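You operate a simulated robot arm through the tools that you are given. There is no shell and no other tool. Be economical: measure what you need, move in short steps, check, and stop when the job is done.

You run a simulated two-armed robot. Do the job below in one go: nothing can be reset, and whatever is moved stays where it is left.

## Task
Swap the coupling on the orange arbor for the hub with the larger bore.
Fine: hold the arbor while you pull and push; coupling in the purple bin, arbor in the purple tray. Set down upright: orange drive arbor.

It is judged by the outcome, as a careful person would: the job done as asked, and still so three seconds after it is handed in. It fails if anything else is knocked over, pushed out of place, dropped, spilled or broken.

## Robot
Two 7-joint arms with two-finger parallel grippers on one trunk, on a base that drives. Base frame: it is fixed to the floor where the robot stands at the start and does not move with it; the origin is under the middle of the robot, x ahead of it, y to its left, z up; the surface under the hand at the start is at about z = 800. Units: mm, rad, N and s.
The left shoulder is at the start at [70, 133, 1176], the right one opposite. With the tool pointing down near the work surface each hand reaches from about 100 to 640 mm from the robot's upright axis, wherever it stands, measured 20 degrees to its own side. Places, roughly: purple bin [700, 300, 800]; purple parts tray [500, 200, 800]; shaft end of the arbor [500, 0, 900]; yellow-band coupling [-2750, 5250, 750]. Payload 1.57 kg a hand.
Tool frame (each hand has its own): the origin (TCP) lies between the finger pads and is the grasp point; the fingertips stand 30 mm ahead of it; z points along the fingers, y is the line along which they close. Largest opening 80 mm; finger width 17, thickness 12; the body of the gripper, 40 by 82 mm, starts 80 mm behind the TCP.
Orientation is that of the tool frame in the base frame, as [roll, pitch, yaw] about the fixed x, y, z axes, in that order (R = Rz(yaw) Ry(pitch) Rx(roll)). With the fingers straight down and closing along the base's y, the tool's x points along the base's -x, its y along +y and its z along -z.

## Interface
- The arms move only by the tool jog_arm. It takes "left_deltas", "right_deltas" or both (then of equal length, played together; a hand with none holds still); each is a list of rows, each a list of 3 entries, a list of its own where there are three numbers: the shift along the base's x, y, z in units of 300 mm (1.0 is 300 mm), then the turn, a rotation vector about the base's x, y, z in units of 45 degrees (1.0 is 45 degrees), then the finger opening in mm, from 0 to 80. In form: [[[x, y, z], [wx, wy, wz], hand], ...]. A call has 1 to 12 rows; each row is the pose to reach, as a shift and turn from the pose commanded when the call began. A call with a number of a shift or a turn outside -1 to 1 is refused whole. A row lasts 0.2 s, in which the tool goes at most 50 mm and 0.15 rad; a call with a longer step from one row to the next is refused whole, and so is a gripper value outside its range. A pose out of reach is approached as far as the arm can. The call stops where the force on the tool passes 40 N (or 10 N more than at its start, if that is more) or the arm is blocked; 0.2 s more then pass. Each finger travels about 153 mm/s and halts on what it meets, pressing with about 23 N; the grip force reading is that of the motor and also rises with nothing between the fingers. The clock runs only during rows and for 0.2 s after the last one: add rows that repeat a pose to give the fingers time. The reply holds the time, the measured pose of the TCP, the force on the tool along the base axes, the opening and the grip force, in the units named above and with some noise, with the torque about the TCP (base axes, N m) and any sound that the robot's microphone picked up, and new pictures: "pictures" is both (left out), scene, wrist or none (wrist: the cameras of the hands that moved).
- Cameras (640 x 400 px; columns grow to the right, rows downward): "scene" is now at [130.3, -20.6, 1392.6]; the picture's right is [-0.17, -0.99, 0.00], its down [-0.77, 0.13, -0.62] and it looks along [0.61, -0.10, -0.78] (base axes); focal length 266 px, centre (320, 200). "left" rides on the left gripper at [72, 7, -122] in its tool frame; the picture's right is [-0.09, 1.00, 0.00], its down [-0.84, -0.08, -0.54] and it looks along [-0.54, -0.05, 0.84] (tool axes); focal length 238 px, centre (320, 200). "right" rides on the right gripper at [72, -7, -122] in its tool frame; the picture's right is [0.09, 1.00, 0.00], its down [-0.84, 0.08, -0.54] and it looks along [-0.54, 0.05, 0.84] (tool axes); focal length 238 px, centre (320, 200). There is no depth. A picture from a camera that has moved, and an enlarged one, comes with that camera's place and axes in the base frame and with its lens. The place of the scene camera against the robot may be out by one fixed shift of up to 18 mm in any direction.
- raise_lower(by): slides the trunk up (or, below 0, down) by that many mm; the arms and the scene camera ride with it, the base frame stays. It gives what a move gives, with no picture.
- steer(legs): drives the robot by 1 to 6 legs, each [ahead, left, turn to the left] in mm, mm and rad, along the robot's own axes; the way and the turn of a leg run together, so that a leg with both is an arc; at most 1500 mm and 3.142 rad a leg. The arms and the cameras ride along, it lands a little off, and it stops where it bumps. It gives what a move gives, and a new picture of the scene camera.
- pan_tilt(pan, tilt): turns the head with the scene camera to pan (to the left, within 1.501 rad either way) and tilt (down, from -0.506 to 1.204), counted from straight ahead of the robot. It gives what a move gives, and a new picture of the scene camera.
- zoom(camera, box): a new picture of the part [left, top, right, bottom] of that camera's present view, enlarged. The clock stands still meanwhile.
- job_done(): hands the job in; it is judged then, once.

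Work in short steps. Places have to be worked out from the pictures, the camera data and where the tool is seen: move nearer, look again, correct. Check each grasp and each placing, and mend what went wrong. You have 120 turns and 260 pictures in all, those below and enlarged ones among them. Open the grippers and draw the arms clear of the work before you hand the job in, unless the task says otherwise; then end with one line.

The tools are called after "Emit:" as a command line: name --argument value ..., lists and objects as JSON in quotes. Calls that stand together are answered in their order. jog_arm: Moves the arms, as the interface text tells. Its arguments: {"type":"object","properties":{"left_deltas":{"type":"array"},"right_deltas":{"type":"array"},"pictures":{"type":"string","enum":["both","scene","wrist","none"]}},"required":[]} The other tools are called the same way: raise_lower (by) slides the trunk up or down; steer (legs) drives the base; pan_tilt (pan, tilt) turns the head that bears the scene camera; zoom (camera, box) takes an enlarged picture of a part of a camera's view; job_done () hands the job in.

At the start:

```text
t: 0.0
left_tool_pos: [390.4, 168.1, 1144.0]
left_orientation: [3.141, 0.001, -3.139]
left_wrist_force: [0.2, 0.5, -1.2]
left_torque: [0.02, -0.02, 0.01]
left_grip_width: 80.3
left_grip_force: 0.0
right_tool_pos: [389.1, -224.4, 1141.6]
right_orientation: [3.141, 0.0, 3.142]
right_wrist_force: [0.3, -0.2, -0.1]
right_torque: [0.02, 0.01, -0.01]
right_grip_width: 79.9
right_grip_force: 0.1
trunk travel left (down, up): [-750.0, 190.0]
robot x, y, heading: [-0.9, 1.3, 0.001]
head pan, tilt: [-0.168, 0.897]
```

scene: 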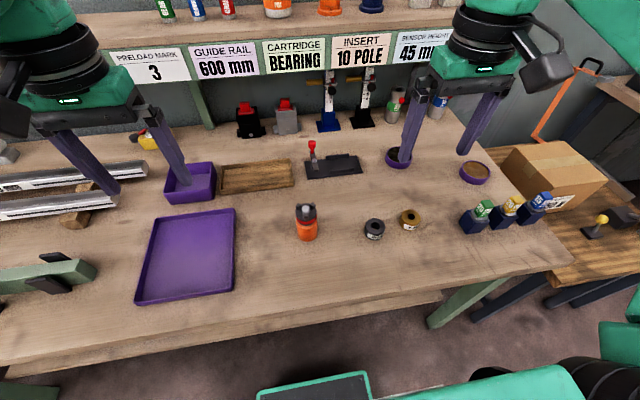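
right: 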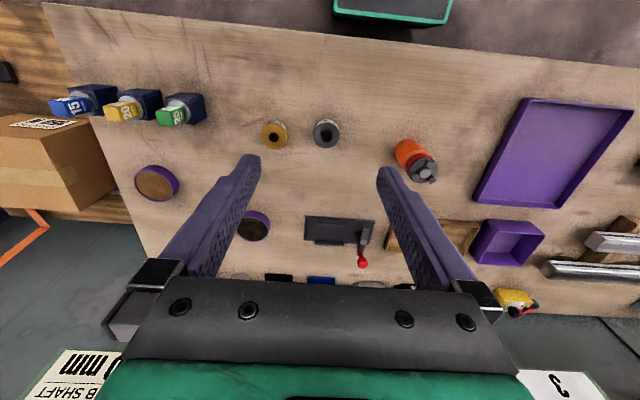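
left: 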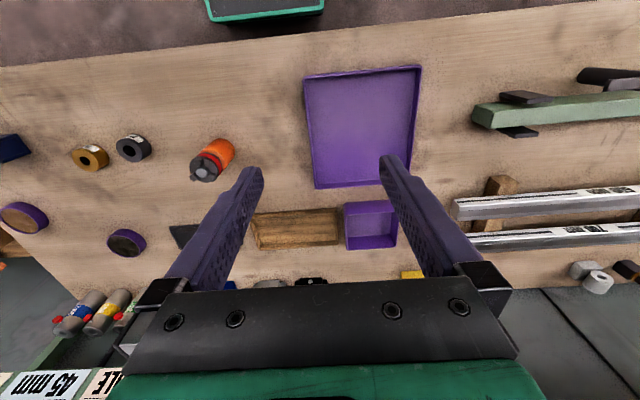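

The orange arbor stands near the table's middle, with two rings (dark and brass) beside it. I zoom in to look at them and their bores.

Emit:
zoom --camera "scene" --box '[280, 180, 440, 260]'

Emit:
zoom --camera "right" --box '[240, 100, 460, 220]'

```text
4.00 times, centred on (360, 220) of scene
camera zoom: at [130.3, -20.6, 1392.6], right [-0.17, -0.99, 0.0], down [-0.77, 0.13, -0.62], along [0.61, -0.1, -0.78], focal length 1063 px, centre (160, 120)
```

zoom: 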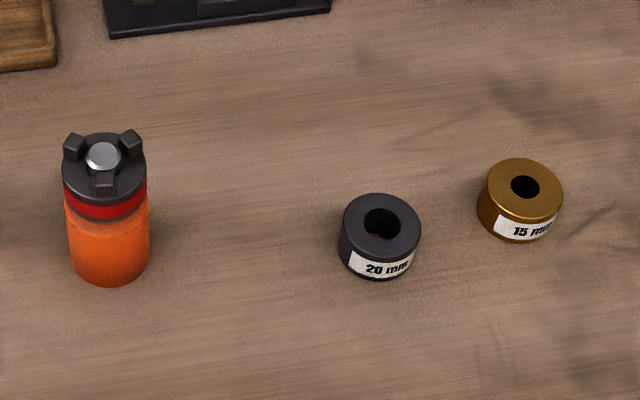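

```text
2.91 times, centred on (350, 160) of right
camera zoom: at [316.3, -234.0, 1264.1], right [-0.09, 1.0, 0.0], down [0.84, 0.08, 0.54], along [0.54, 0.05, -0.84], focal length 693 px, centre (233, 316)
```

zoom: 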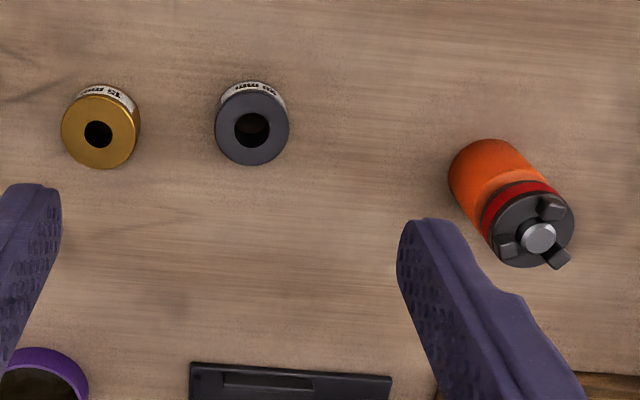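

Bore labels read 20 mm (dark hub) and 15 mm (brass), so the dark hub is the one. Triangulated: shaft top ≈ [480,-38,898], dark hub ≈ [455,-210], bin ≈ [690,262], tray ≈ [451,250]. I'll bring the left hand round to approach the orange body from the left; first I yaw it +45°.

Emit:
jog_arm --left_deltas '[[[0.05, -0.02, 0], [0, 0, 0.17], 80], [[0.1, -0.04, 0], [0, 0, 0.34], 80], [[0.15, -0.06, 0], [0, 0, 0.51], 80], [[0.2, -0.08, 0], [0, 0, 0.68], 80], [[0.25, -0.1, 0], [0, 0, 0.85], 80], [[0.3, -0.1, 0], [0, 0, 1.0], 80]]' --pictures "none"

```text
t: 1.4
left_tool_pos: [482.1, 136.9, 1143.5]
left_orientation: [-3.141, 0.0, -2.353]
left_wrist_force: [0.1, -0.3, 0.3]
left_torque: [-0.01, 0.0, 0.0]
left_grip_width: 80.2
left_grip_force: 0.0
right_tool_pos: [389.8, -224.8, 1142.0]
right_orientation: [-3.141, 0.0, 3.142]
right_wrist_force: [0.0, -0.6, -0.7]
right_torque: [-0.02, 0.0, 0.0]
right_grip_width: 79.8
right_grip_force: 0.0
trunk travel left (down, up): [-750.0, 190.0]
robot x, y, heading: [-1.7, 5.7, -0.005]
head pan, tilt: [-0.168, 0.897]
```

Tracking well. The second 45° of yaw.

Emit:
jog_arm --left_deltas '[[[0, 0, 0], [0, 0, 0.17], 80], [[0, 0, 0], [0, 0, 0.34], 80], [[0, 0, 0], [0, 0, 0.51], 80], [[0, 0, 0], [0, 0, 0.68], 80], [[0, 0, 0], [0, 0, 0.85], 80], [[0, 0, 0], [0, 0, 1.0], 80]]' --pictures "none"

```text
t: 2.8
left_tool_pos: [480.9, 136.5, 1143.8]
left_orientation: [-3.141, 0.001, -1.568]
left_wrist_force: [0.9, -0.6, 0.1]
left_torque: [0.03, 0.02, 0.02]
left_grip_width: 80.2
left_grip_force: 0.0
right_tool_pos: [388.6, -225.5, 1143.0]
right_orientation: [3.142, -0.001, 3.141]
right_wrist_force: [-0.9, 0.4, -1.2]
right_torque: [0.01, -0.02, 0.0]
right_grip_width: 80.0
right_grip_force: 0.1
trunk travel left (down, up): [-750.0, 190.0]
robot x, y, heading: [2.3, -1.0, -0.003]
head pan, tilt: [-0.168, 0.897]
```

Now tilt the fingers toward -y by 45° and descend some, still well above the arbor (z≈1000, y≈140).

Emit:
jog_arm --left_deltas '[[[0, 0, -0.07], [-0.17, 0, 0], 80], [[0, 0, -0.14], [-0.34, 0, 0], 80], [[0, 0, -0.21], [-0.51, 0, 0], 80], [[0, 0, -0.28], [-0.68, 0, 0], 80], [[0, 0, -0.38], [-0.85, 0, 0], 80], [[0, 0, -0.48], [-1.0, 0, 0], 80]]'

```text
t: 4.2
left_tool_pos: [483.1, 136.5, 1001.8]
left_orientation: [-3.14, -0.79, -1.573]
left_wrist_force: [-0.1, 0.6, -0.7]
left_torque: [-0.03, -0.01, 0.0]
left_grip_width: 80.0
left_grip_force: 0.1
right_tool_pos: [388.9, -225.2, 1142.7]
right_orientation: [-3.141, 0.0, 3.14]
right_wrist_force: [-0.2, 0.7, 0.3]
right_torque: [-0.03, 0.0, 0.03]
right_grip_width: 80.1
right_grip_force: 0.1
trunk travel left (down, up): [-750.0, 190.0]
robot x, y, heading: [0.2, -0.2, 0.003]
head pan, tilt: [-0.168, 0.897]
camera scene: at [130.5, -19.8, 1392.7], right [-0.17, -0.99, 0.0], down [-0.77, 0.13, -0.62], along [0.61, -0.1, -0.78], focal length 266 px, centre (320, 200)
camera left: at [476.9, 171.9, 1138.1], right [-1.0, 0.06, -0.07], down [0.08, 0.97, -0.21], along [0.05, -0.22, -0.98], focal length 238 px, centre (320, 200)
```

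scene: 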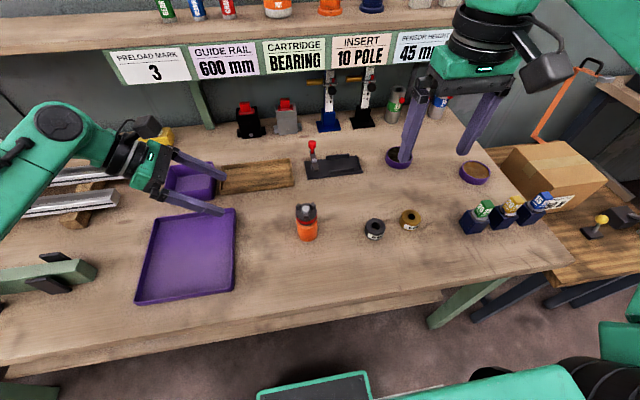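
left: 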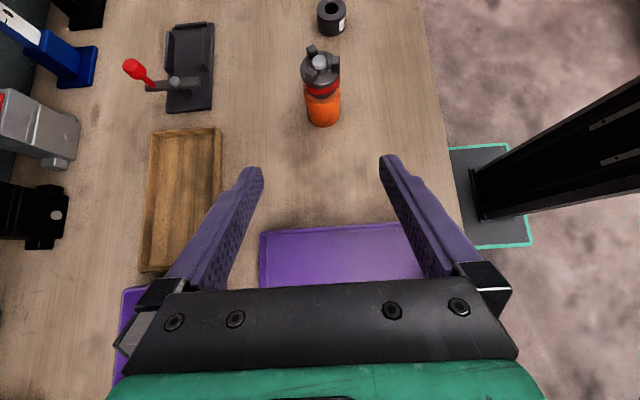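

Arbor axis now estimated ≈ [478,-44]. I tilt 17° more and go to a pre-grasp about 100 mm back from the body along the finger direction.

Emit:
jog_arm --left_deltas '[[[0, -0.06, -0.08], [-0.08, 0, 0], 80], [[0, -0.12, -0.16], [-0.16, 0, 0], 80], [[-0.005, -0.18, -0.24], [-0.24, 0, 0], 80], [[-0.01, -0.24, -0.32], [-0.32, 0, 0], 80], [[-0.013, -0.307, -0.407], [-0.38, 0, 0], 80]]'

Emit:
zoom --camera "scene" --box '[220, 180, 380, 280]'

```text
t: 5.4
left_tool_pos: [478.1, 42.7, 878.5]
left_orientation: [3.138, -1.084, -1.568]
left_wrist_force: [0.3, 0.5, 0.2]
left_torque: [0.02, -0.01, -0.01]
left_grip_width: 80.2
left_grip_force: 0.0
right_tool_pos: [389.0, -225.9, 1140.8]
right_orientation: [-3.141, 0.0, 3.141]
right_wrist_force: [0.3, -0.9, -0.3]
right_torque: [0.02, 0.0, -0.01]
right_grip_width: 80.0
right_grip_force: 0.0
trunk travel left (down, up): [-750.0, 190.0]
robot x, y, heading: [0.1, 1.6, -0.002]
head pan, tilt: [-0.168, 0.897]
camera scene: at [130.9, -21.2, 1392.6], right [-0.17, -0.99, 0.0], down [-0.77, 0.13, -0.62], along [0.61, -0.1, -0.78], focal length 266 px, centre (320, 200)
camera left: at [472.1, 116.5, 998.5], right [-1.0, 0.04, -0.08], down [0.08, 0.87, -0.49], along [0.05, -0.49, -0.87], focal length 238 px, centre (320, 200)
```

scene: 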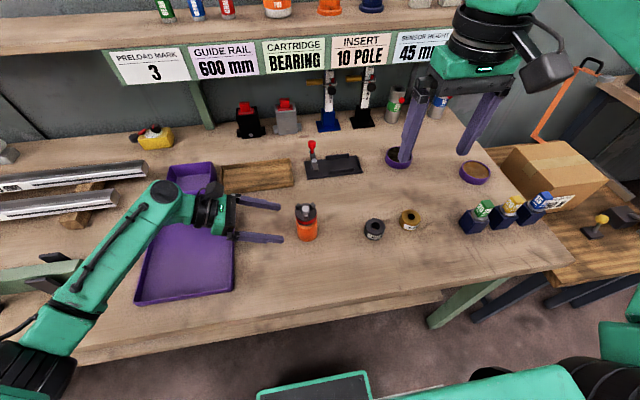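
left: 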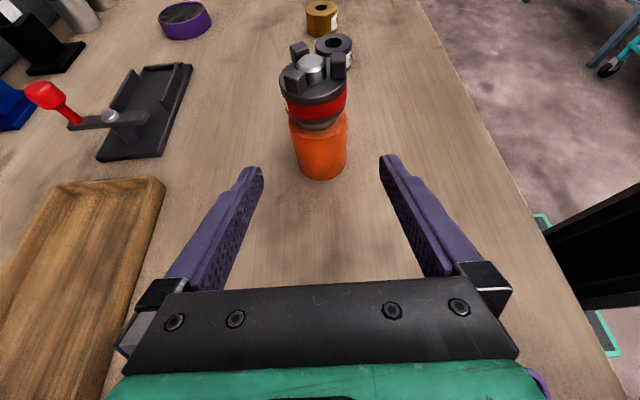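

```text
4.00 times, centred on (300, 230) of scene
camera zoom: at [130.9, -21.2, 1392.6], right [-0.17, -0.99, 0.0], down [-0.77, 0.13, -0.62], along [0.61, -0.1, -0.78], focal length 1063 px, centre (400, 80)
```

zoom: 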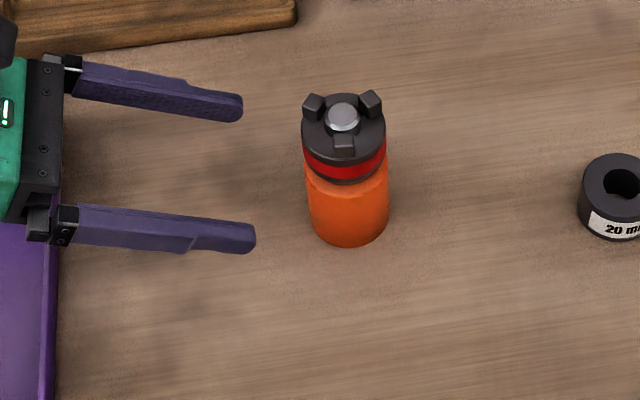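

Zoom on the arbor from the left wrist to see the structure (body, neck, coupling) and heights.

Emit:
zoom --camera "left" --box '[240, 20, 400, 200]'

```text
2.22 times, centred on (320, 110) of left
camera zoom: at [472.1, 116.5, 998.5], right [-1.0, 0.04, -0.08], down [0.08, 0.87, -0.49], along [0.05, -0.49, -0.87], focal length 530 px, centre (320, 400)
```

zoom: 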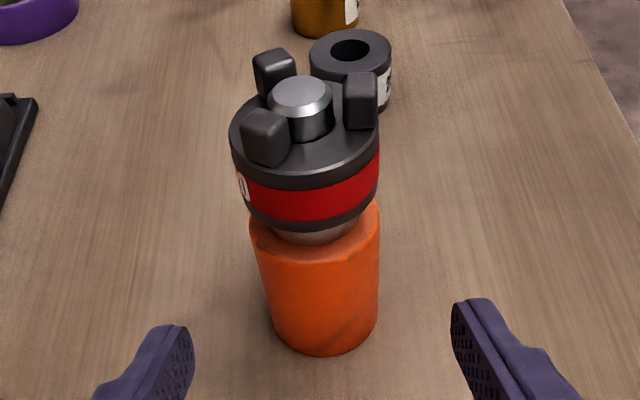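

Body spans z≈800–858, coupling ≈ 873–895, centre ≈ [480,-43]. I advance along the finger axis so the pads flank the orange body at z≈833.

Emit:
jog_arm --left_deltas '[[[0.003, -0.1, -0.053], [0, 0, 0], 80], [[0.006, -0.2, -0.106], [0, 0, 0], 80], [[0.006, -0.286, -0.152], [0, 0, 0], 80]]'

Emit:
zoom --camera "scene" --box '[220, 180, 380, 280]'

```text
t: 6.2
left_tool_pos: [479.1, -40.3, 831.0]
left_orientation: [3.141, -1.083, -1.569]
left_wrist_force: [-0.5, 0.0, -0.3]
left_torque: [0.01, -0.01, -0.01]
left_grip_width: 80.1
left_grip_force: 0.1
right_tool_pos: [388.7, -227.0, 1142.1]
right_orientation: [3.141, 0.0, -3.141]
right_wrist_force: [-0.6, -0.6, -0.2]
right_torque: [0.03, -0.01, -0.03]
right_grip_width: 79.7
right_grip_force: 0.1
trunk travel left (down, up): [-750.0, 190.0]
robot x, y, heading: [-0.8, -4.4, -0.001]
head pan, tilt: [-0.168, 0.897]
camera scene: at [130.5, -21.3, 1392.6], right [-0.17, -0.99, 0.0], down [-0.77, 0.13, -0.62], along [0.61, -0.1, -0.78], focal length 266 px, centre (320, 200)
camera left: at [473.0, 32.2, 951.0], right [-1.0, 0.04, -0.08], down [0.08, 0.87, -0.49], along [0.05, -0.49, -0.87], focal length 238 px, centre (320, 200)
```

scene: 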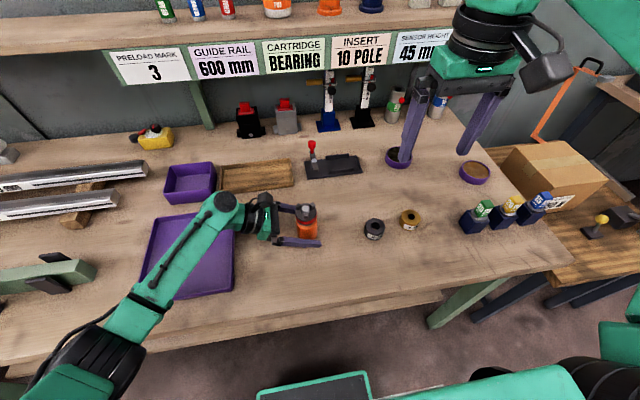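
left: 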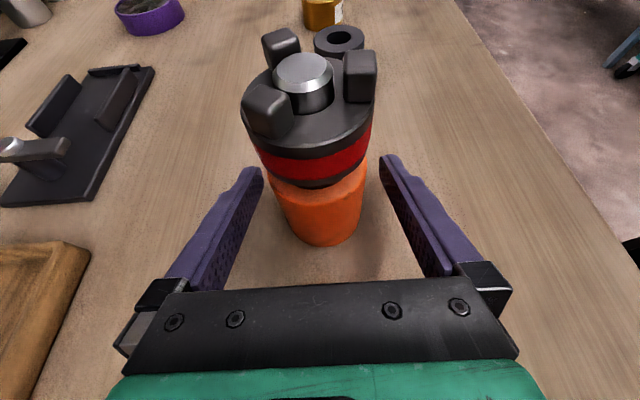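

```text
4.00 times, centred on (300, 230) of scene
camera zoom: at [130.5, -21.3, 1392.6], right [-0.17, -0.99, 0.0], down [-0.77, 0.13, -0.62], along [0.61, -0.1, -0.78], focal length 1063 px, centre (400, 80)
```

zoom: 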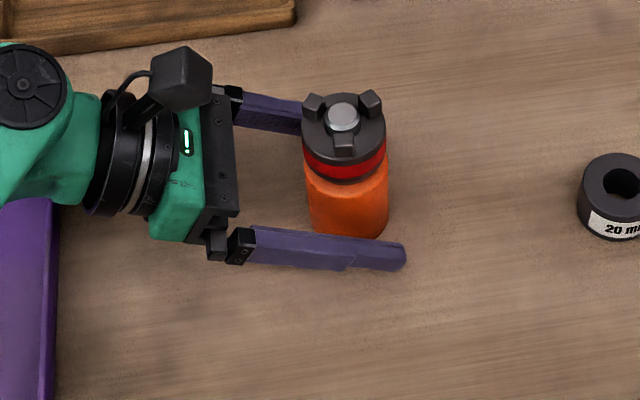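

Pads flank the body with a near-even gap. Close the left gripper.

Emit:
jog_arm --left_deltas '[[[0, 0, 0], [0, 0, 0], 60], [[0, 0, 0], [0, 0, 0], 40], [[0, 0, 0], [0, 0, 0], 30], [[0, 0, 0], [0, 0, 0], 30]]'

Emit:
zoom --camera "scene" --box '[220, 180, 380, 280]'

```text
t: 7.2
left_tool_pos: [478.4, -39.9, 831.9]
left_orientation: [3.138, -1.083, -1.567]
left_wrist_force: [-2.3, 0.2, 0.4]
left_torque: [-0.05, -0.03, -0.02]
left_grip_width: 49.0
left_grip_force: 23.5
right_tool_pos: [388.3, -226.6, 1141.7]
right_orientation: [-3.141, 0.001, 3.141]
right_wrist_force: [-0.6, 0.1, -0.3]
right_torque: [-0.01, -0.01, 0.05]
right_grip_width: 80.0
right_grip_force: 0.1
trunk travel left (down, up): [-750.0, 190.0]
robot x, y, heading: [2.7, -1.5, -0.004]
head pan, tilt: [-0.168, 0.897]
camera scene: at [130.1, -20.6, 1392.6], right [-0.17, -0.99, 0.0], down [-0.77, 0.13, -0.62], along [0.61, -0.1, -0.78], focal length 266 px, centre (320, 200)
camera left: at [472.8, 32.9, 951.2], right [-1.0, 0.04, -0.08], down [0.08, 0.87, -0.49], along [0.05, -0.49, -0.87], focal length 238 px, centre (320, 200)
```

scene: 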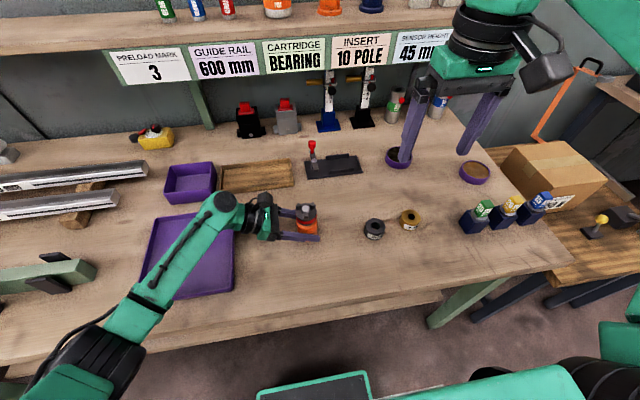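
left: 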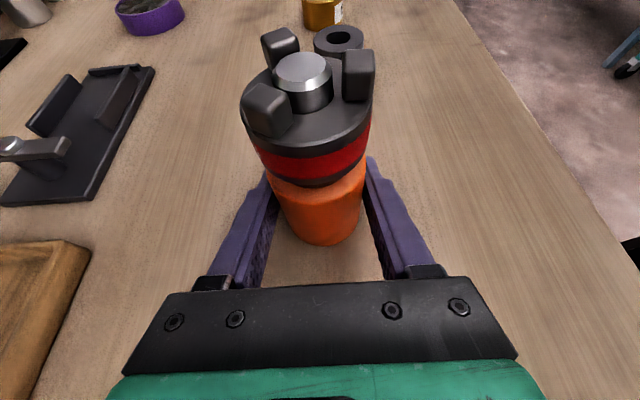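

```text
4.00 times, centred on (300, 230) of scene
camera zoom: at [130.1, -20.6, 1392.6], right [-0.17, -0.99, 0.0], down [-0.77, 0.13, -0.62], along [0.61, -0.1, -0.78], focal length 1063 px, centre (400, 80)
```

zoom: 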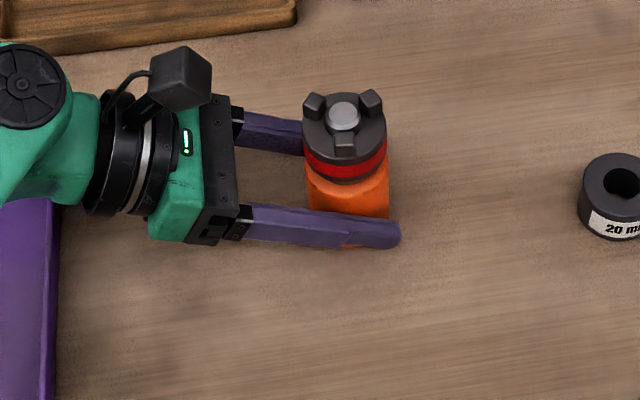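

Gripped firmly (49 mm, 23 N). Now I yaw the right hand so it closes along x (fingers clear of the left hand's camera) and move it over the coupling.

Emit:
jog_arm --right_deltas '[[[0.05, 0, 0], [0, 0, 0.17], 80], [[0.1, 0, 0], [0, 0, 0.34], 80], [[0.15, 0, 0], [0, 0, 0.51], 80], [[0.2, 0, 0], [0, 0, 0.68], 80], [[0.25, 0, 0], [0, 0, 0.85], 80], [[0.3, 0, 0], [0, 0, 1.0], 80]]' --pictures "none"

Emit:
jog_arm --right_deltas '[[[0, 0.1, 0], [0, 0, 0.17], 80], [[0, 0.2, 0], [0, 0, 0.34], 80], [[0, 0.3, 0], [0, 0, 0.51], 80], [[0, 0.4, -0.05], [0, 0, 0.68], 80], [[0, 0.5, -0.1], [0, 0, 0.85], 80], [[0, 0.6, -0.15], [0, 0, 1.0], 80]]' --pictures "both"

```text
t: 8.6
left_tool_pos: [478.5, -40.0, 831.1]
left_orientation: [3.141, -1.085, -1.566]
left_wrist_force: [-0.8, 0.0, -0.2]
left_torque: [0.01, -0.08, 0.0]
left_grip_width: 49.2
left_grip_force: 23.3
right_tool_pos: [391.4, -143.3, 1121.8]
right_orientation: [3.142, 0.002, -2.364]
right_wrist_force: [0.7, 0.3, 0.6]
right_torque: [0.04, -0.01, 0.02]
right_grip_width: 80.2
right_grip_force: 0.0
right hand out of reach, approached as far as the arm can: row 4, 5, 6
trunk travel left (down, up): [-750.0, 190.0]
robot x, y, heading: [0.1, 1.2, 0.0]
head pan, tilt: [-0.168, 0.897]
```

```text
t: 10.0
left_tool_pos: [478.8, -39.5, 831.3]
left_orientation: [3.139, -1.082, -1.568]
left_wrist_force: [-1.8, 2.2, 0.2]
left_torque: [-0.03, -0.06, 0.02]
left_grip_width: 49.2
left_grip_force: 23.2
right_tool_pos: [284.5, -6.9, 1121.8]
right_orientation: [3.116, 0.016, -1.721]
right_wrist_force: [0.1, 0.3, 0.8]
right_torque: [-0.02, 0.0, 0.03]
right_grip_width: 79.9
right_grip_force: 0.0
right hand out of reach, approached as far as the arm can: row 1, 2, 3, 4, 5, 6
trunk travel left (down, up): [-750.0, 190.0]
robot x, y, heading: [-1.5, -1.8, 0.003]
head pan, tilt: [-0.168, 0.897]
camera scene: at [130.3, -20.3, 1392.7], right [-0.17, -0.99, 0.0], down [-0.77, 0.13, -0.62], along [0.61, -0.1, -0.78], focal length 266 px, centre (320, 200)
camera right: at [282.2, -84.2, 1242.8], right [-1.0, 0.06, 0.02], down [0.06, 0.83, 0.56], along [0.01, 0.56, -0.83], focal length 238 px, centre (320, 200)
```

scene: 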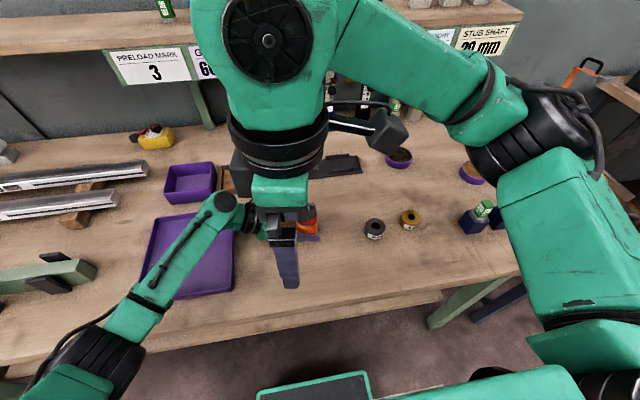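
right: 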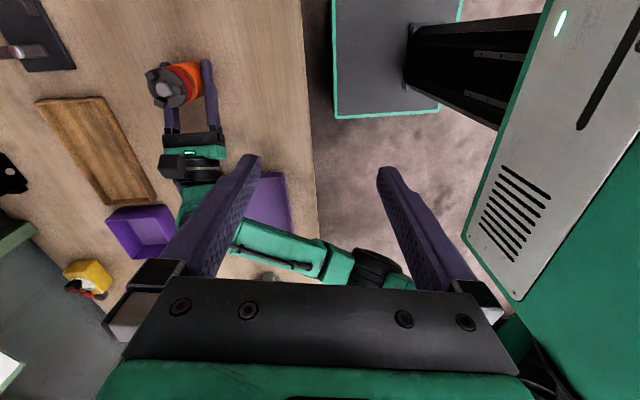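

The right arm runs into a joint limit with that yaw. I unwind it along the way it came.

Emit:
jog_arm --right_deltas '[[[0, -0.1, 0.05], [0, 0, -0.17], 80], [[0, -0.2, 0.1], [0, 0, -0.34], 80], [[0, -0.3, 0.15], [0, 0, -0.51], 80], [[0, -0.4, 0.15], [0, 0, -0.68], 80], [[0, -0.5, 0.15], [0, 0, -0.85], 80], [[0, -0.6, 0.15], [0, 0, -1.0], 80]]' --pictures "none"

```text
t: 11.4
left_tool_pos: [479.2, -40.2, 831.5]
left_orientation: [3.139, -1.082, -1.568]
left_wrist_force: [-0.3, 0.9, 1.0]
left_torque: [-0.06, 0.01, 0.02]
left_grip_width: 49.2
left_grip_force: 23.0
right_tool_pos: [286.6, -185.3, 1165.3]
right_orientation: [3.116, 0.019, -2.511]
right_wrist_force: [-1.0, 0.1, -0.6]
right_torque: [0.04, 0.0, 0.01]
right_grip_width: 80.0
right_grip_force: 0.1
trunk travel left (down, up): [-750.0, 190.0]
robot x, y, heading: [2.2, 1.9, 0.002]
head pan, tilt: [-0.168, 0.897]
```

Commands now track the actual pose. Continue unwinding and move forward.

Emit:
jog_arm --right_deltas '[[[0.05, -0.03, 0], [0, 0, -0.17], 80], [[0.1, -0.06, 0], [0, 0, -0.34], 80], [[0.15, -0.09, 0], [0, 0, -0.51], 80], [[0.2, -0.12, 0], [0, 0, -0.68], 80], [[0.25, -0.14, 0], [0, 0, -0.8], 80], [[0.34, -0.15, 0], [0, 0, -0.8], 80]]' --pictures "none"

Emit:
jog_arm --right_deltas '[[[0.05, 0, 0], [0, 0, -0.17], 80], [[0.1, 0, 0], [0, 0, -0.34], 80], [[0.15, 0, 0], [0, 0, -0.51], 80], [[0.2, 0, 0], [0, 0, -0.68], 80], [[0.25, 0, 0], [0, 0, -0.85], 80], [[0.3, 0, 0], [0, 0, -1.0], 80]]' --pictures "scene"

```text
t: 12.8
left_tool_pos: [480.0, -39.7, 830.5]
left_orientation: [3.137, -1.086, -1.568]
left_wrist_force: [-0.6, -1.9, 0.1]
left_torque: [0.01, -0.08, -0.04]
left_grip_width: 49.3
left_grip_force: 23.1
right_tool_pos: [389.1, -227.9, 1163.9]
right_orientation: [3.117, 0.016, -3.141]
right_wrist_force: [0.0, 1.0, 0.3]
right_torque: [-0.05, -0.03, 0.02]
right_grip_width: 80.0
right_grip_force: 0.0
trunk travel left (down, up): [-750.0, 190.0]
robot x, y, heading: [1.5, -0.3, -0.001]
head pan, tilt: [-0.168, 0.897]
```

```text
t: 14.2
left_tool_pos: [479.4, -38.6, 831.3]
left_orientation: [3.141, -1.084, -1.567]
left_wrist_force: [-0.5, 0.0, 0.0]
left_torque: [-0.01, -0.14, -0.02]
left_grip_width: 48.9
left_grip_force: 23.2
right_tool_pos: [478.1, -228.0, 1163.1]
right_orientation: [3.118, 0.018, 2.358]
right_wrist_force: [0.7, 0.6, 0.2]
right_torque: [0.03, -0.01, 0.01]
right_grip_width: 80.2
right_grip_force: 0.1
trunk travel left (down, up): [-750.0, 190.0]
robot x, y, heading: [1.4, -0.1, -0.002]
head pan, tilt: [-0.168, 0.897]
camera scene: at [130.8, -20.3, 1392.6], right [-0.17, -0.99, 0.0], down [-0.77, 0.13, -0.62], along [0.61, -0.1, -0.78], focal length 266 px, centre (320, 200)
```

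scene: 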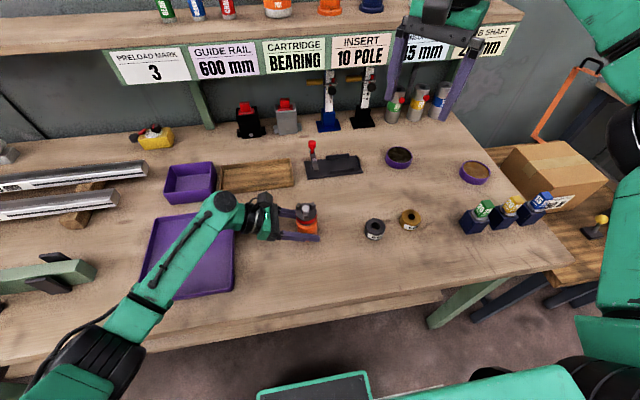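

Reachable. I keep this −45° yaw, fix the slight tilt, and go over the coupling at z≈1030.

Emit:
jog_arm --right_deltas '[[[0, 0.15, 0], [-0.005, 0.0375, 0], 80], [[0, 0.3, 0], [-0.005, 0.0375, 0], 80], [[0, 0.45, -0.05], [-0.005, 0.0375, 0], 80], [[0, 0.55, -0.15], [-0.005, 0.0375, 0], 80], [[0, 0.617, -0.29], [-0.005, 0.0375, 0], 80], [[0, 0.617, -0.443], [-0.005, 0.0375, 0], 80]]'

Emit:
zoom --camera "right" --box '[220, 60, 420, 200]'

```text
t: 15.6
left_tool_pos: [478.9, -39.7, 831.9]
left_orientation: [3.141, -1.084, -1.567]
left_wrist_force: [1.0, 0.2, 0.0]
left_torque: [-0.08, -0.08, -0.06]
left_grip_width: 48.8
left_grip_force: 22.8
right_tool_pos: [475.7, -42.9, 1031.3]
right_orientation: [3.141, 0.002, 2.36]
right_wrist_force: [0.0, -0.3, -0.9]
right_torque: [0.02, -0.04, 0.0]
right_grip_width: 79.8
right_grip_force: 0.0
trunk travel left (down, up): [-750.0, 190.0]
robot x, y, heading: [0.2, 3.6, -0.004]
head pan, tilt: [-0.168, 0.897]
camera scene: at [130.5, -20.9, 1392.7], right [-0.17, -0.99, 0.0], down [-0.77, 0.13, -0.62], along [0.61, -0.1, -0.78], focal length 266 px, centre (320, 200)
camera right: at [420.1, 1.1, 1153.3], right [0.64, 0.77, 0.0], down [0.65, -0.54, 0.54], along [0.42, -0.34, -0.84], focal length 238 px, centre (320, 200)
```

scene: 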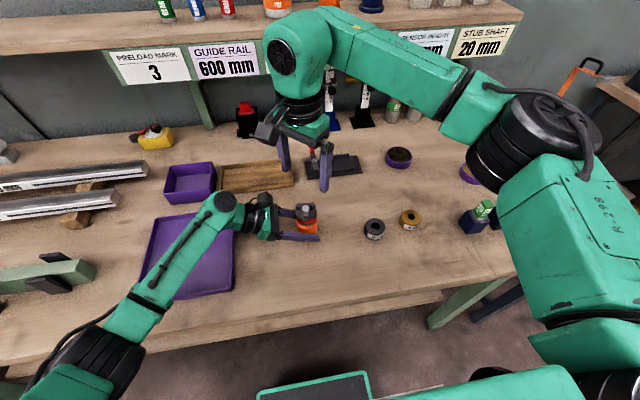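
right: 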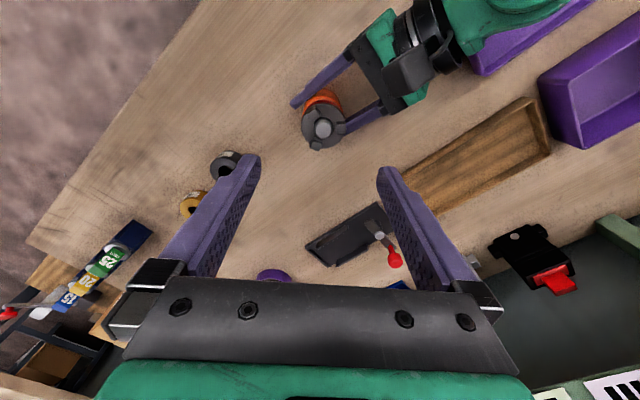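

```text
2.86 times, centred on (320, 130) of right
camera zoom: at [420.1, 1.1, 1153.3], right [0.64, 0.77, 0.0], down [0.65, -0.54, 0.54], along [0.42, -0.34, -0.84], focal length 681 px, centre (320, 400)
```

zoom: 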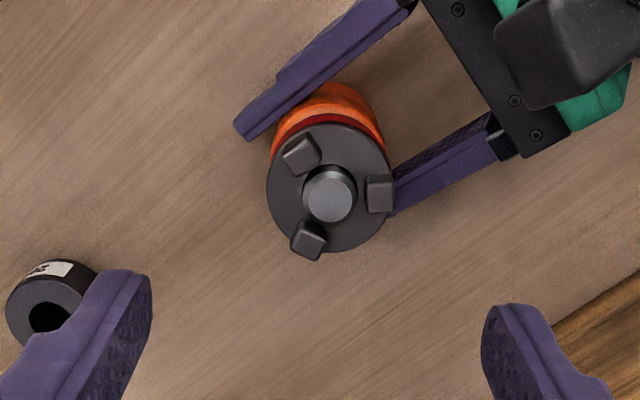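

Shaft axis from this view ≈ [478,-40.5]. Descend to z≈940 with opening 66 and check centring.

Emit:
jog_arm --right_deltas '[[[0.008, 0.007, -0.1], [0, 0, 0], 72], [[0.008, 0.007, -0.2], [0, 0, 0], 66], [[0.008, 0.007, -0.3], [0, 0, 0], 66]]'

Emit:
zoom --camera "right" --box '[220, 80, 420, 220]'

Emit:
zoom --camera "left" --box '[200, 0, 440, 160]'

```text
t: 16.4
left_tool_pos: [480.3, -39.0, 830.8]
left_orientation: [3.139, -1.085, -1.567]
left_wrist_force: [-0.5, -0.2, 0.1]
left_torque: [0.01, -0.13, -0.01]
left_grip_width: 48.9
left_grip_force: 22.7
right_tool_pos: [480.0, -40.0, 939.0]
right_orientation: [3.141, -0.001, 2.359]
right_wrist_force: [0.2, 0.7, 0.6]
right_torque: [-0.03, 0.04, 0.04]
right_grip_width: 66.4
right_grip_force: 0.1
trunk travel left (down, up): [-750.0, 190.0]
robot x, y, heading: [-2.4, -0.1, 0.0]
head pan, tilt: [-0.168, 0.897]
camera scene: at [130.6, -20.3, 1392.7], right [-0.17, -0.99, 0.0], down [-0.77, 0.13, -0.62], along [0.61, -0.1, -0.78], focal length 266 px, centre (320, 200)
camera right: at [422.4, 3.9, 1060.7], right [0.64, 0.77, 0.0], down [0.65, -0.53, 0.54], along [0.42, -0.34, -0.84], focal length 238 px, centre (320, 200)
```

scene: 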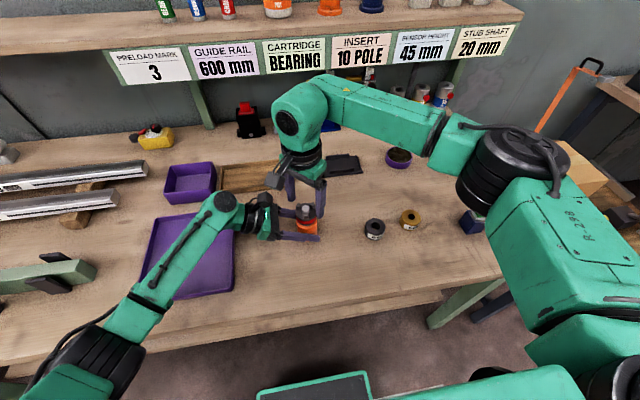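
right: 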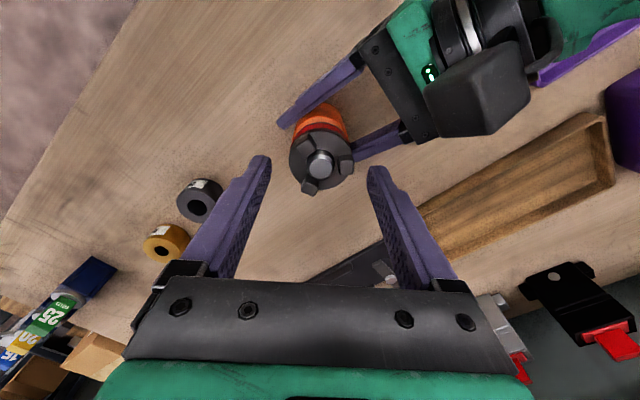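

```text
2.86 times, centred on (320, 150) of right
camera zoom: at [422.4, 3.9, 1060.7], right [0.64, 0.77, 0.0], down [0.65, -0.53, 0.54], along [0.42, -0.34, -0.84], focal length 681 px, centre (320, 343)
```

zoom: 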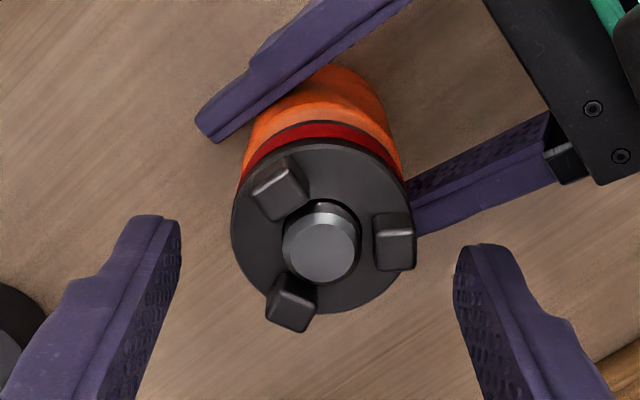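

```text
2.50 times, centred on (320, 80) of left
camera zoom: at [473.3, 33.2, 951.2], right [-1.0, 0.04, -0.08], down [0.08, 0.87, -0.49], along [0.05, -0.49, -0.87], focal length 596 px, centre (320, 500)
```

zoom: 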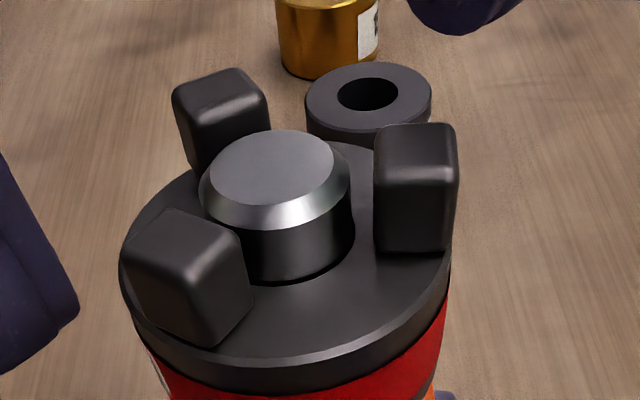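

Centred between the fingers. Descend to z≈900 and close on the coupling.

Emit:
jog_arm --right_deltas '[[[-0.004, -0.003, -0.065], [0, 0, 0], 66], [[-0.004, -0.003, -0.13], [0, 0, 0], 66], [[-0.004, -0.003, -0.13], [0, 0, 0], 66]]' --pictures "none"

Emit:
zoom --camera "left" --box '[160, 0, 480, 200]'

Emit:
zoom --camera "scene" --box '[240, 160, 380, 260]'

```text
t: 17.2
left_tool_pos: [481.2, -40.2, 830.5]
left_orientation: [-3.141, -1.084, -1.567]
left_wrist_force: [-0.1, -0.2, 0.4]
left_torque: [0.0, -0.11, 0.04]
left_grip_width: 49.0
left_grip_force: 22.8
right_tool_pos: [478.2, -42.1, 903.6]
right_orientation: [3.139, 0.0, 2.359]
right_wrist_force: [-0.2, -0.4, -0.3]
right_torque: [0.03, -0.01, -0.01]
right_grip_width: 66.0
right_grip_force: 0.1
trunk travel left (down, up): [-750.0, 190.0]
robot x, y, heading: [1.7, -0.9, 0.002]
head pan, tilt: [-0.168, 0.897]
```

```text
2.00 times, centred on (320, 100) of left
camera zoom: at [473.3, 33.2, 951.2], right [-1.0, 0.04, -0.08], down [0.08, 0.87, -0.49], along [0.05, -0.49, -0.87], focal length 477 px, centre (320, 400)
```

zoom: 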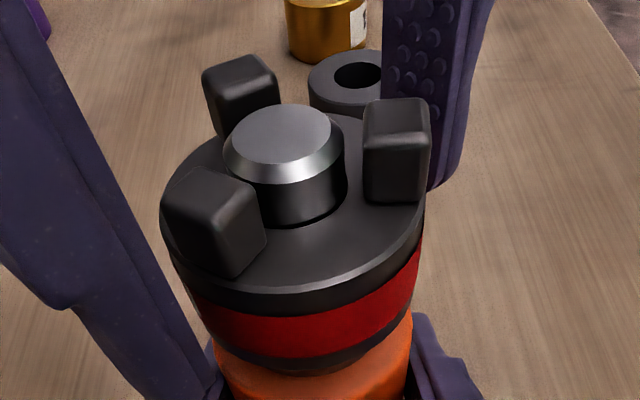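

```text
4.00 times, centred on (310, 210) of scene
camera zoom: at [130.5, -20.3, 1392.6], right [-0.17, -0.99, 0.0], down [-0.77, 0.13, -0.62], along [0.61, -0.1, -0.78], focal length 1063 px, centre (360, 160)
```

zoom: 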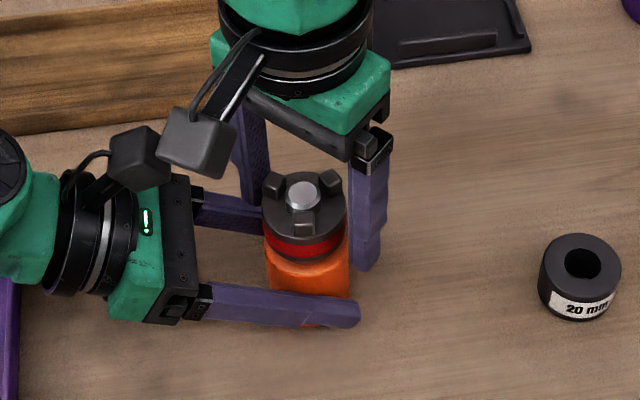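

The fingers straddle the coupling cleanly. Lower 4 mm and close.

Emit:
jog_arm --right_deltas '[[[0, 0, -0.013], [0, 0, 0], 66], [[0, 0, -0.013], [0, 0, 0], 55], [[0, 0, -0.013], [0, 0, 0], 42], [[0, 0, -0.013], [0, 0, 0], 36], [[0, 0, -0.013], [0, 0, 0], 36]]' --pictures "wrist"

Emit:
zoom --camera "left" --box '[160, 0, 480, 200]'

```text
t: 18.4
left_tool_pos: [478.8, -40.9, 831.3]
left_orientation: [3.136, -1.086, -1.568]
left_wrist_force: [-11.4, -6.6, 1.2]
left_torque: [0.38, -0.47, 0.05]
left_grip_width: 48.9
left_grip_force: 22.7
right_tool_pos: [479.6, -41.3, 900.2]
right_orientation: [3.138, 0.0, 2.359]
right_wrist_force: [9.9, 6.3, -0.8]
right_torque: [0.05, -0.13, -0.01]
right_grip_width: 47.5
right_grip_force: 22.7
trunk travel left (down, up): [-750.0, 190.0]
robot x, y, heading: [-1.8, 6.1, -0.007]
head pan, tilt: [-0.168, 0.897]
camera right: at [421.6, 1.5, 1020.6], right [0.64, 0.77, 0.0], down [0.65, -0.54, 0.54], along [0.42, -0.34, -0.84], focal length 238 px, centre (320, 200)
```

right: 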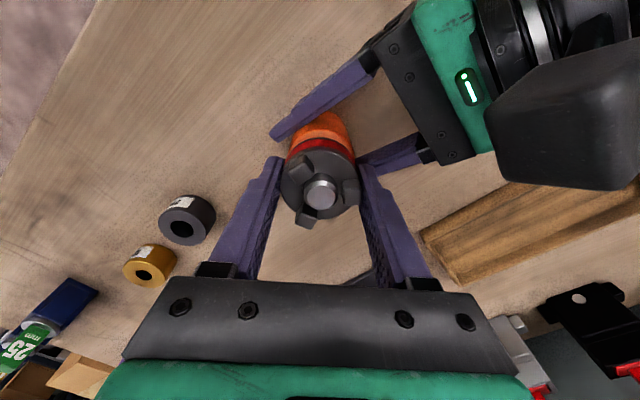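

```text
2.00 times, centred on (320, 100) of left
camera zoom: at [472.6, 32.1, 951.2], right [-1.0, 0.04, -0.08], down [0.08, 0.87, -0.49], along [0.05, -0.49, -0.87], focal length 477 px, centre (320, 400)
```

zoom: 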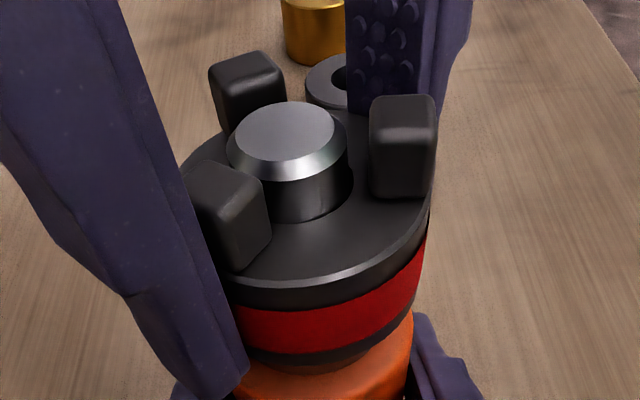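

Both grips hold; a small sideways preload (~11 N) suggests ~1 mm off-centre, so I ease toward it and then pull straight up slowly.

Emit:
jog_arm --right_deltas '[[[0.003, 0.002, 0], [0, 0, 0], 36], [[0.004, 0.003, 0.01], [0, 0, 0], 36], [[0.004, 0.003, 0.02], [0, 0, 0], 36], [[0.004, 0.003, 0.03], [0, 0, 0], 36], [[0.004, 0.003, 0.04], [0, 0, 0], 36]]' --pictures "none"

Emit:
zoom --camera "left" --box '[160, 0, 480, 200]'

```text
t: 19.6
left_tool_pos: [480.5, -39.9, 830.7]
left_orientation: [3.139, -1.084, -1.566]
left_wrist_force: [-9.7, -1.8, 4.5]
left_torque: [0.09, -0.54, -0.01]
left_grip_width: 49.1
left_grip_force: 23.1
right_tool_pos: [478.9, -40.7, 908.7]
right_orientation: [3.141, 0.001, 2.36]
right_wrist_force: [10.6, 1.7, -7.4]
right_torque: [0.04, -0.25, -0.02]
right_grip_width: 47.4
right_grip_force: 23.0
trunk travel left (down, up): [-750.0, 190.0]
robot x, y, heading: [2.0, -1.1, 0.001]
head pan, tilt: [-0.168, 0.897]
```

```text
2.00 times, centred on (320, 100) of left
camera zoom: at [473.8, 33.0, 951.3], right [-1.0, 0.04, -0.08], down [0.08, 0.87, -0.49], along [0.05, -0.49, -0.87], focal length 477 px, centre (320, 400)
```

zoom: 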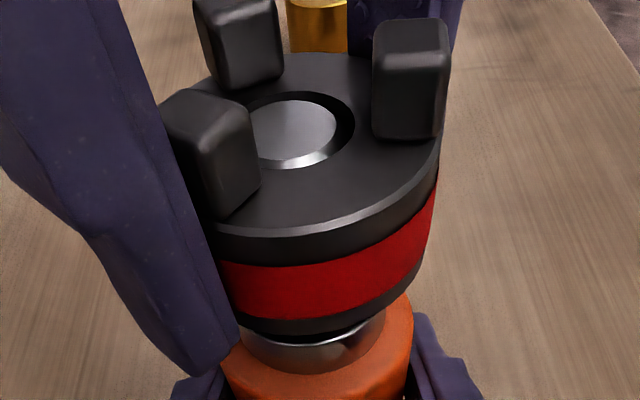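

The coupling slides up the shaft. Continue up another 60 mm.

Emit:
jog_arm --right_deltas '[[[0.003, 0, 0.015], [0, 0, 0], 36], [[0.003, 0, 0.03], [0, 0, 0], 36], [[0.003, 0, 0.05], [0, 0, 0], 36], [[0.003, 0, 0.07], [0, 0, 0], 36], [[0.003, 0, 0.09], [0, 0, 0], 36], [[0.003, 0, 0.12], [0, 0, 0], 36], [[0.003, 0, 0.16], [0, 0, 0], 36], [[0.003, 0, 0.22], [0, 0, 0], 36], [[0.003, 0, 0.3], [0, 0, 0], 36]]' --pictures "wrist"

Emit:
zoom --camera "left" --box '[160, 0, 480, 200]'

```text
t: 21.6
left_tool_pos: [479.3, -39.5, 831.7]
left_orientation: [3.139, -1.084, -1.566]
left_wrist_force: [2.4, 0.0, 2.0]
left_torque: [-0.05, 0.06, 0.03]
left_grip_width: 48.9
left_grip_force: 23.0
right_tool_pos: [481.0, -42.0, 1001.0]
right_orientation: [-3.141, 0.0, 2.359]
right_wrist_force: [0.0, 0.2, -3.2]
right_torque: [0.0, 0.03, -0.02]
right_grip_width: 47.3
right_grip_force: 22.6
trunk travel left (down, up): [-750.0, 190.0]
robot x, y, heading: [2.7, -1.2, 0.002]
head pan, tilt: [-0.168, 0.897]
camera right: at [423.7, 2.1, 1122.6], right [0.64, 0.77, 0.0], down [0.65, -0.53, 0.54], along [0.42, -0.34, -0.84], focal length 238 px, centre (320, 200)
```

right: 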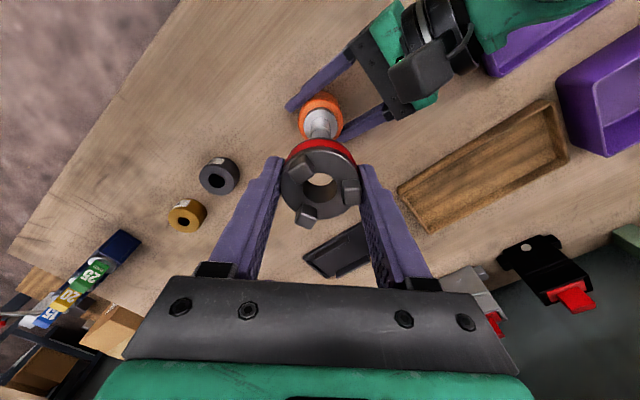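

```text
2.00 times, centred on (320, 100) of left
camera zoom: at [473.4, 33.2, 951.2], right [-1.0, 0.04, -0.08], down [0.08, 0.87, -0.49], along [0.05, -0.49, -0.87], focal length 477 px, centre (320, 400)
```

zoom: 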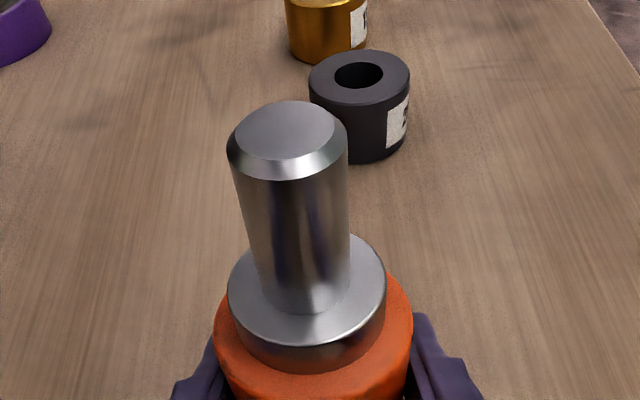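

Coupling is off; bare shaft on a collar (top ≈ z 871). I'll park the coupling on clear table at ≈[390,-120], to be put in the bin afterwards by the left hand. Move and lower to just above the surface.

Emit:
jog_arm --right_deltas '[[[-0.07, -0.06, 0.02], [0, 0, 0], 36], [[-0.15, -0.13, 0.02], [0, 0, 0], 36], [[-0.23, -0.2, 0.0], [0, 0, 0], 36], [[-0.3, -0.26, -0.05], [0, 0, 0], 36], [[-0.303, -0.26, -0.18], [0, 0, 0], 36], [[-0.303, -0.26, -0.31], [0, 0, 0], 36], [[-0.303, -0.26, -0.43], [0, 0, 0], 36], [[-0.303, -0.26, -0.5], [0, 0, 0], 36], [[-0.303, -0.26, -0.54], [0, 0, 0], 36]]' --pictures "scene"

Emit:
zoom --camera "scene" --box '[280, 200, 420, 290]'

```text
t: 23.6
left_tool_pos: [479.2, -40.1, 831.1]
left_orientation: [3.137, -1.082, -1.567]
left_wrist_force: [-1.8, -0.7, 0.7]
left_torque: [-0.09, 0.12, -0.02]
left_grip_width: 48.9
left_grip_force: 22.9
right_tool_pos: [388.2, -118.6, 836.2]
right_orientation: [3.138, 0.0, 2.362]
right_wrist_force: [-0.3, 0.4, -2.3]
right_torque: [0.01, -0.03, -0.01]
right_grip_width: 47.8
right_grip_force: 22.8
trunk travel left (down, up): [-750.0, 190.0]
robot x, y, heading: [-1.1, 3.4, 0.005]
head pan, tilt: [-0.168, 0.897]
camera scene: at [130.2, -20.7, 1392.6], right [-0.17, -0.99, 0.0], down [-0.77, 0.13, -0.62], along [0.61, -0.1, -0.78], focal length 266 px, centre (320, 200)
```

scene: 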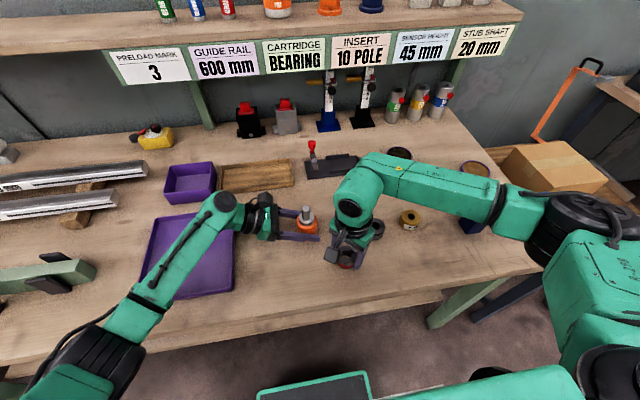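

```text
4.44 times, centred on (350, 245) of scene
camera zoom: at [130.2, -20.7, 1392.6], right [-0.17, -0.99, 0.0], down [-0.77, 0.13, -0.62], along [0.61, -0.1, -0.78], focal length 1181 px, centre (187, 0)
```

zoom: 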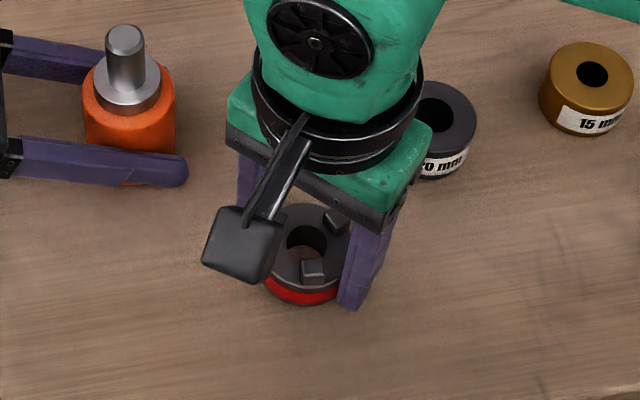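

Close to the surface. Lower in ~1.5 mm steps until contact is felt.

Emit:
jog_arm --right_deltas '[[[0, 0, -0.005], [0, 0, 0], 36], [[0, 0, -0.01], [0, 0, 0], 36], [[0, 0, -0.015], [0, 0, 0], 36], [[0, 0, -0.018], [0, 0, 0], 36]]' --pictures "none"

```text
t: 24.6
left_tool_pos: [478.8, -39.5, 831.5]
left_orientation: [3.14, -1.084, -1.566]
left_wrist_force: [-1.5, -0.6, -1.0]
left_torque: [-0.06, 0.07, 0.02]
left_grip_width: 49.0
left_grip_force: 22.7
right_tool_pos: [388.4, -118.8, 831.7]
right_orientation: [3.139, -0.001, 2.36]
right_wrist_force: [-0.5, -0.2, -2.1]
right_torque: [0.0, 0.02, 0.0]
right_grip_width: 47.5
right_grip_force: 22.6
trunk travel left (down, up): [-750.0, 190.0]
robot x, y, heading: [-0.1, 2.1, 0.002]
head pan, tilt: [-0.168, 0.897]
```

No contact yet (force is just the weight). A few more mm.

Emit:
jog_arm --right_deltas '[[[0, 0, -0.004], [0, 0, 0], 36], [[0, 0, -0.008], [0, 0, 0], 36], [[0, 0, -0.011], [0, 0, 0], 36]]' --pictures "none"

```text
t: 25.4
left_tool_pos: [478.7, -39.2, 830.2]
left_orientation: [3.142, -1.083, -1.57]
left_wrist_force: [0.4, 0.6, -0.2]
left_torque: [0.0, 0.03, -0.03]
left_grip_width: 48.7
left_grip_force: 22.5
right_tool_pos: [387.5, -119.9, 831.0]
right_orientation: [3.139, 0.0, 2.359]
right_wrist_force: [-2.2, -1.9, 4.1]
right_torque: [-0.2, 0.17, 0.02]
right_grip_width: 47.3
right_grip_force: 23.4
trunk travel left (down, up): [-750.0, 190.0]
robot x, y, heading: [-2.1, 0.8, -0.001]
head pan, tilt: [-0.168, 0.897]
```

Contact felt (force flipped to +4 N). Open and rise.

Emit:
jog_arm --right_deltas '[[[0, 0, 0.004], [0, 0, 0], 55], [[0, 0, 0.004], [0, 0, 0], 66], [[0, 0, 0.004], [0, 0, 0], 66], [[0, 0, 0.06], [0, 0, 0], 66], [[0, 0, 0.2], [0, 0, 0], 66], [[0, 0, 0.35], [0, 0, 0], 70]]' --pictures "wrist"

```text
t: 26.8
left_tool_pos: [479.1, -39.6, 831.9]
left_orientation: [3.139, -1.084, -1.571]
left_wrist_force: [0.0, 1.2, 0.0]
left_torque: [-0.01, 0.03, 0.01]
left_grip_width: 48.7
left_grip_force: 23.0
right_tool_pos: [391.2, -118.9, 934.5]
right_orientation: [3.141, 0.001, 2.36]
right_wrist_force: [-0.1, -0.9, 0.1]
right_torque: [0.03, 0.04, -0.02]
right_grip_width: 69.7
right_grip_force: 0.1
trunk travel left (down, up): [-750.0, 190.0]
robot x, y, heading: [-1.1, 4.4, 0.002]
head pan, tilt: [-0.168, 0.897]
camera right: at [333.7, -74.6, 1056.8], right [0.64, 0.77, 0.0], down [0.65, -0.53, 0.54], along [0.42, -0.34, -0.84], focal length 238 px, centre (320, 200)
```

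right: 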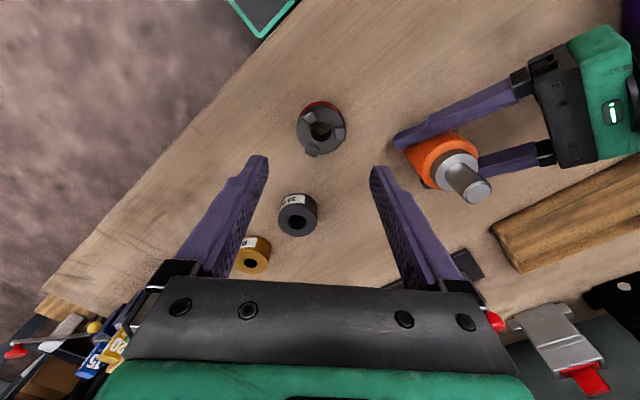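

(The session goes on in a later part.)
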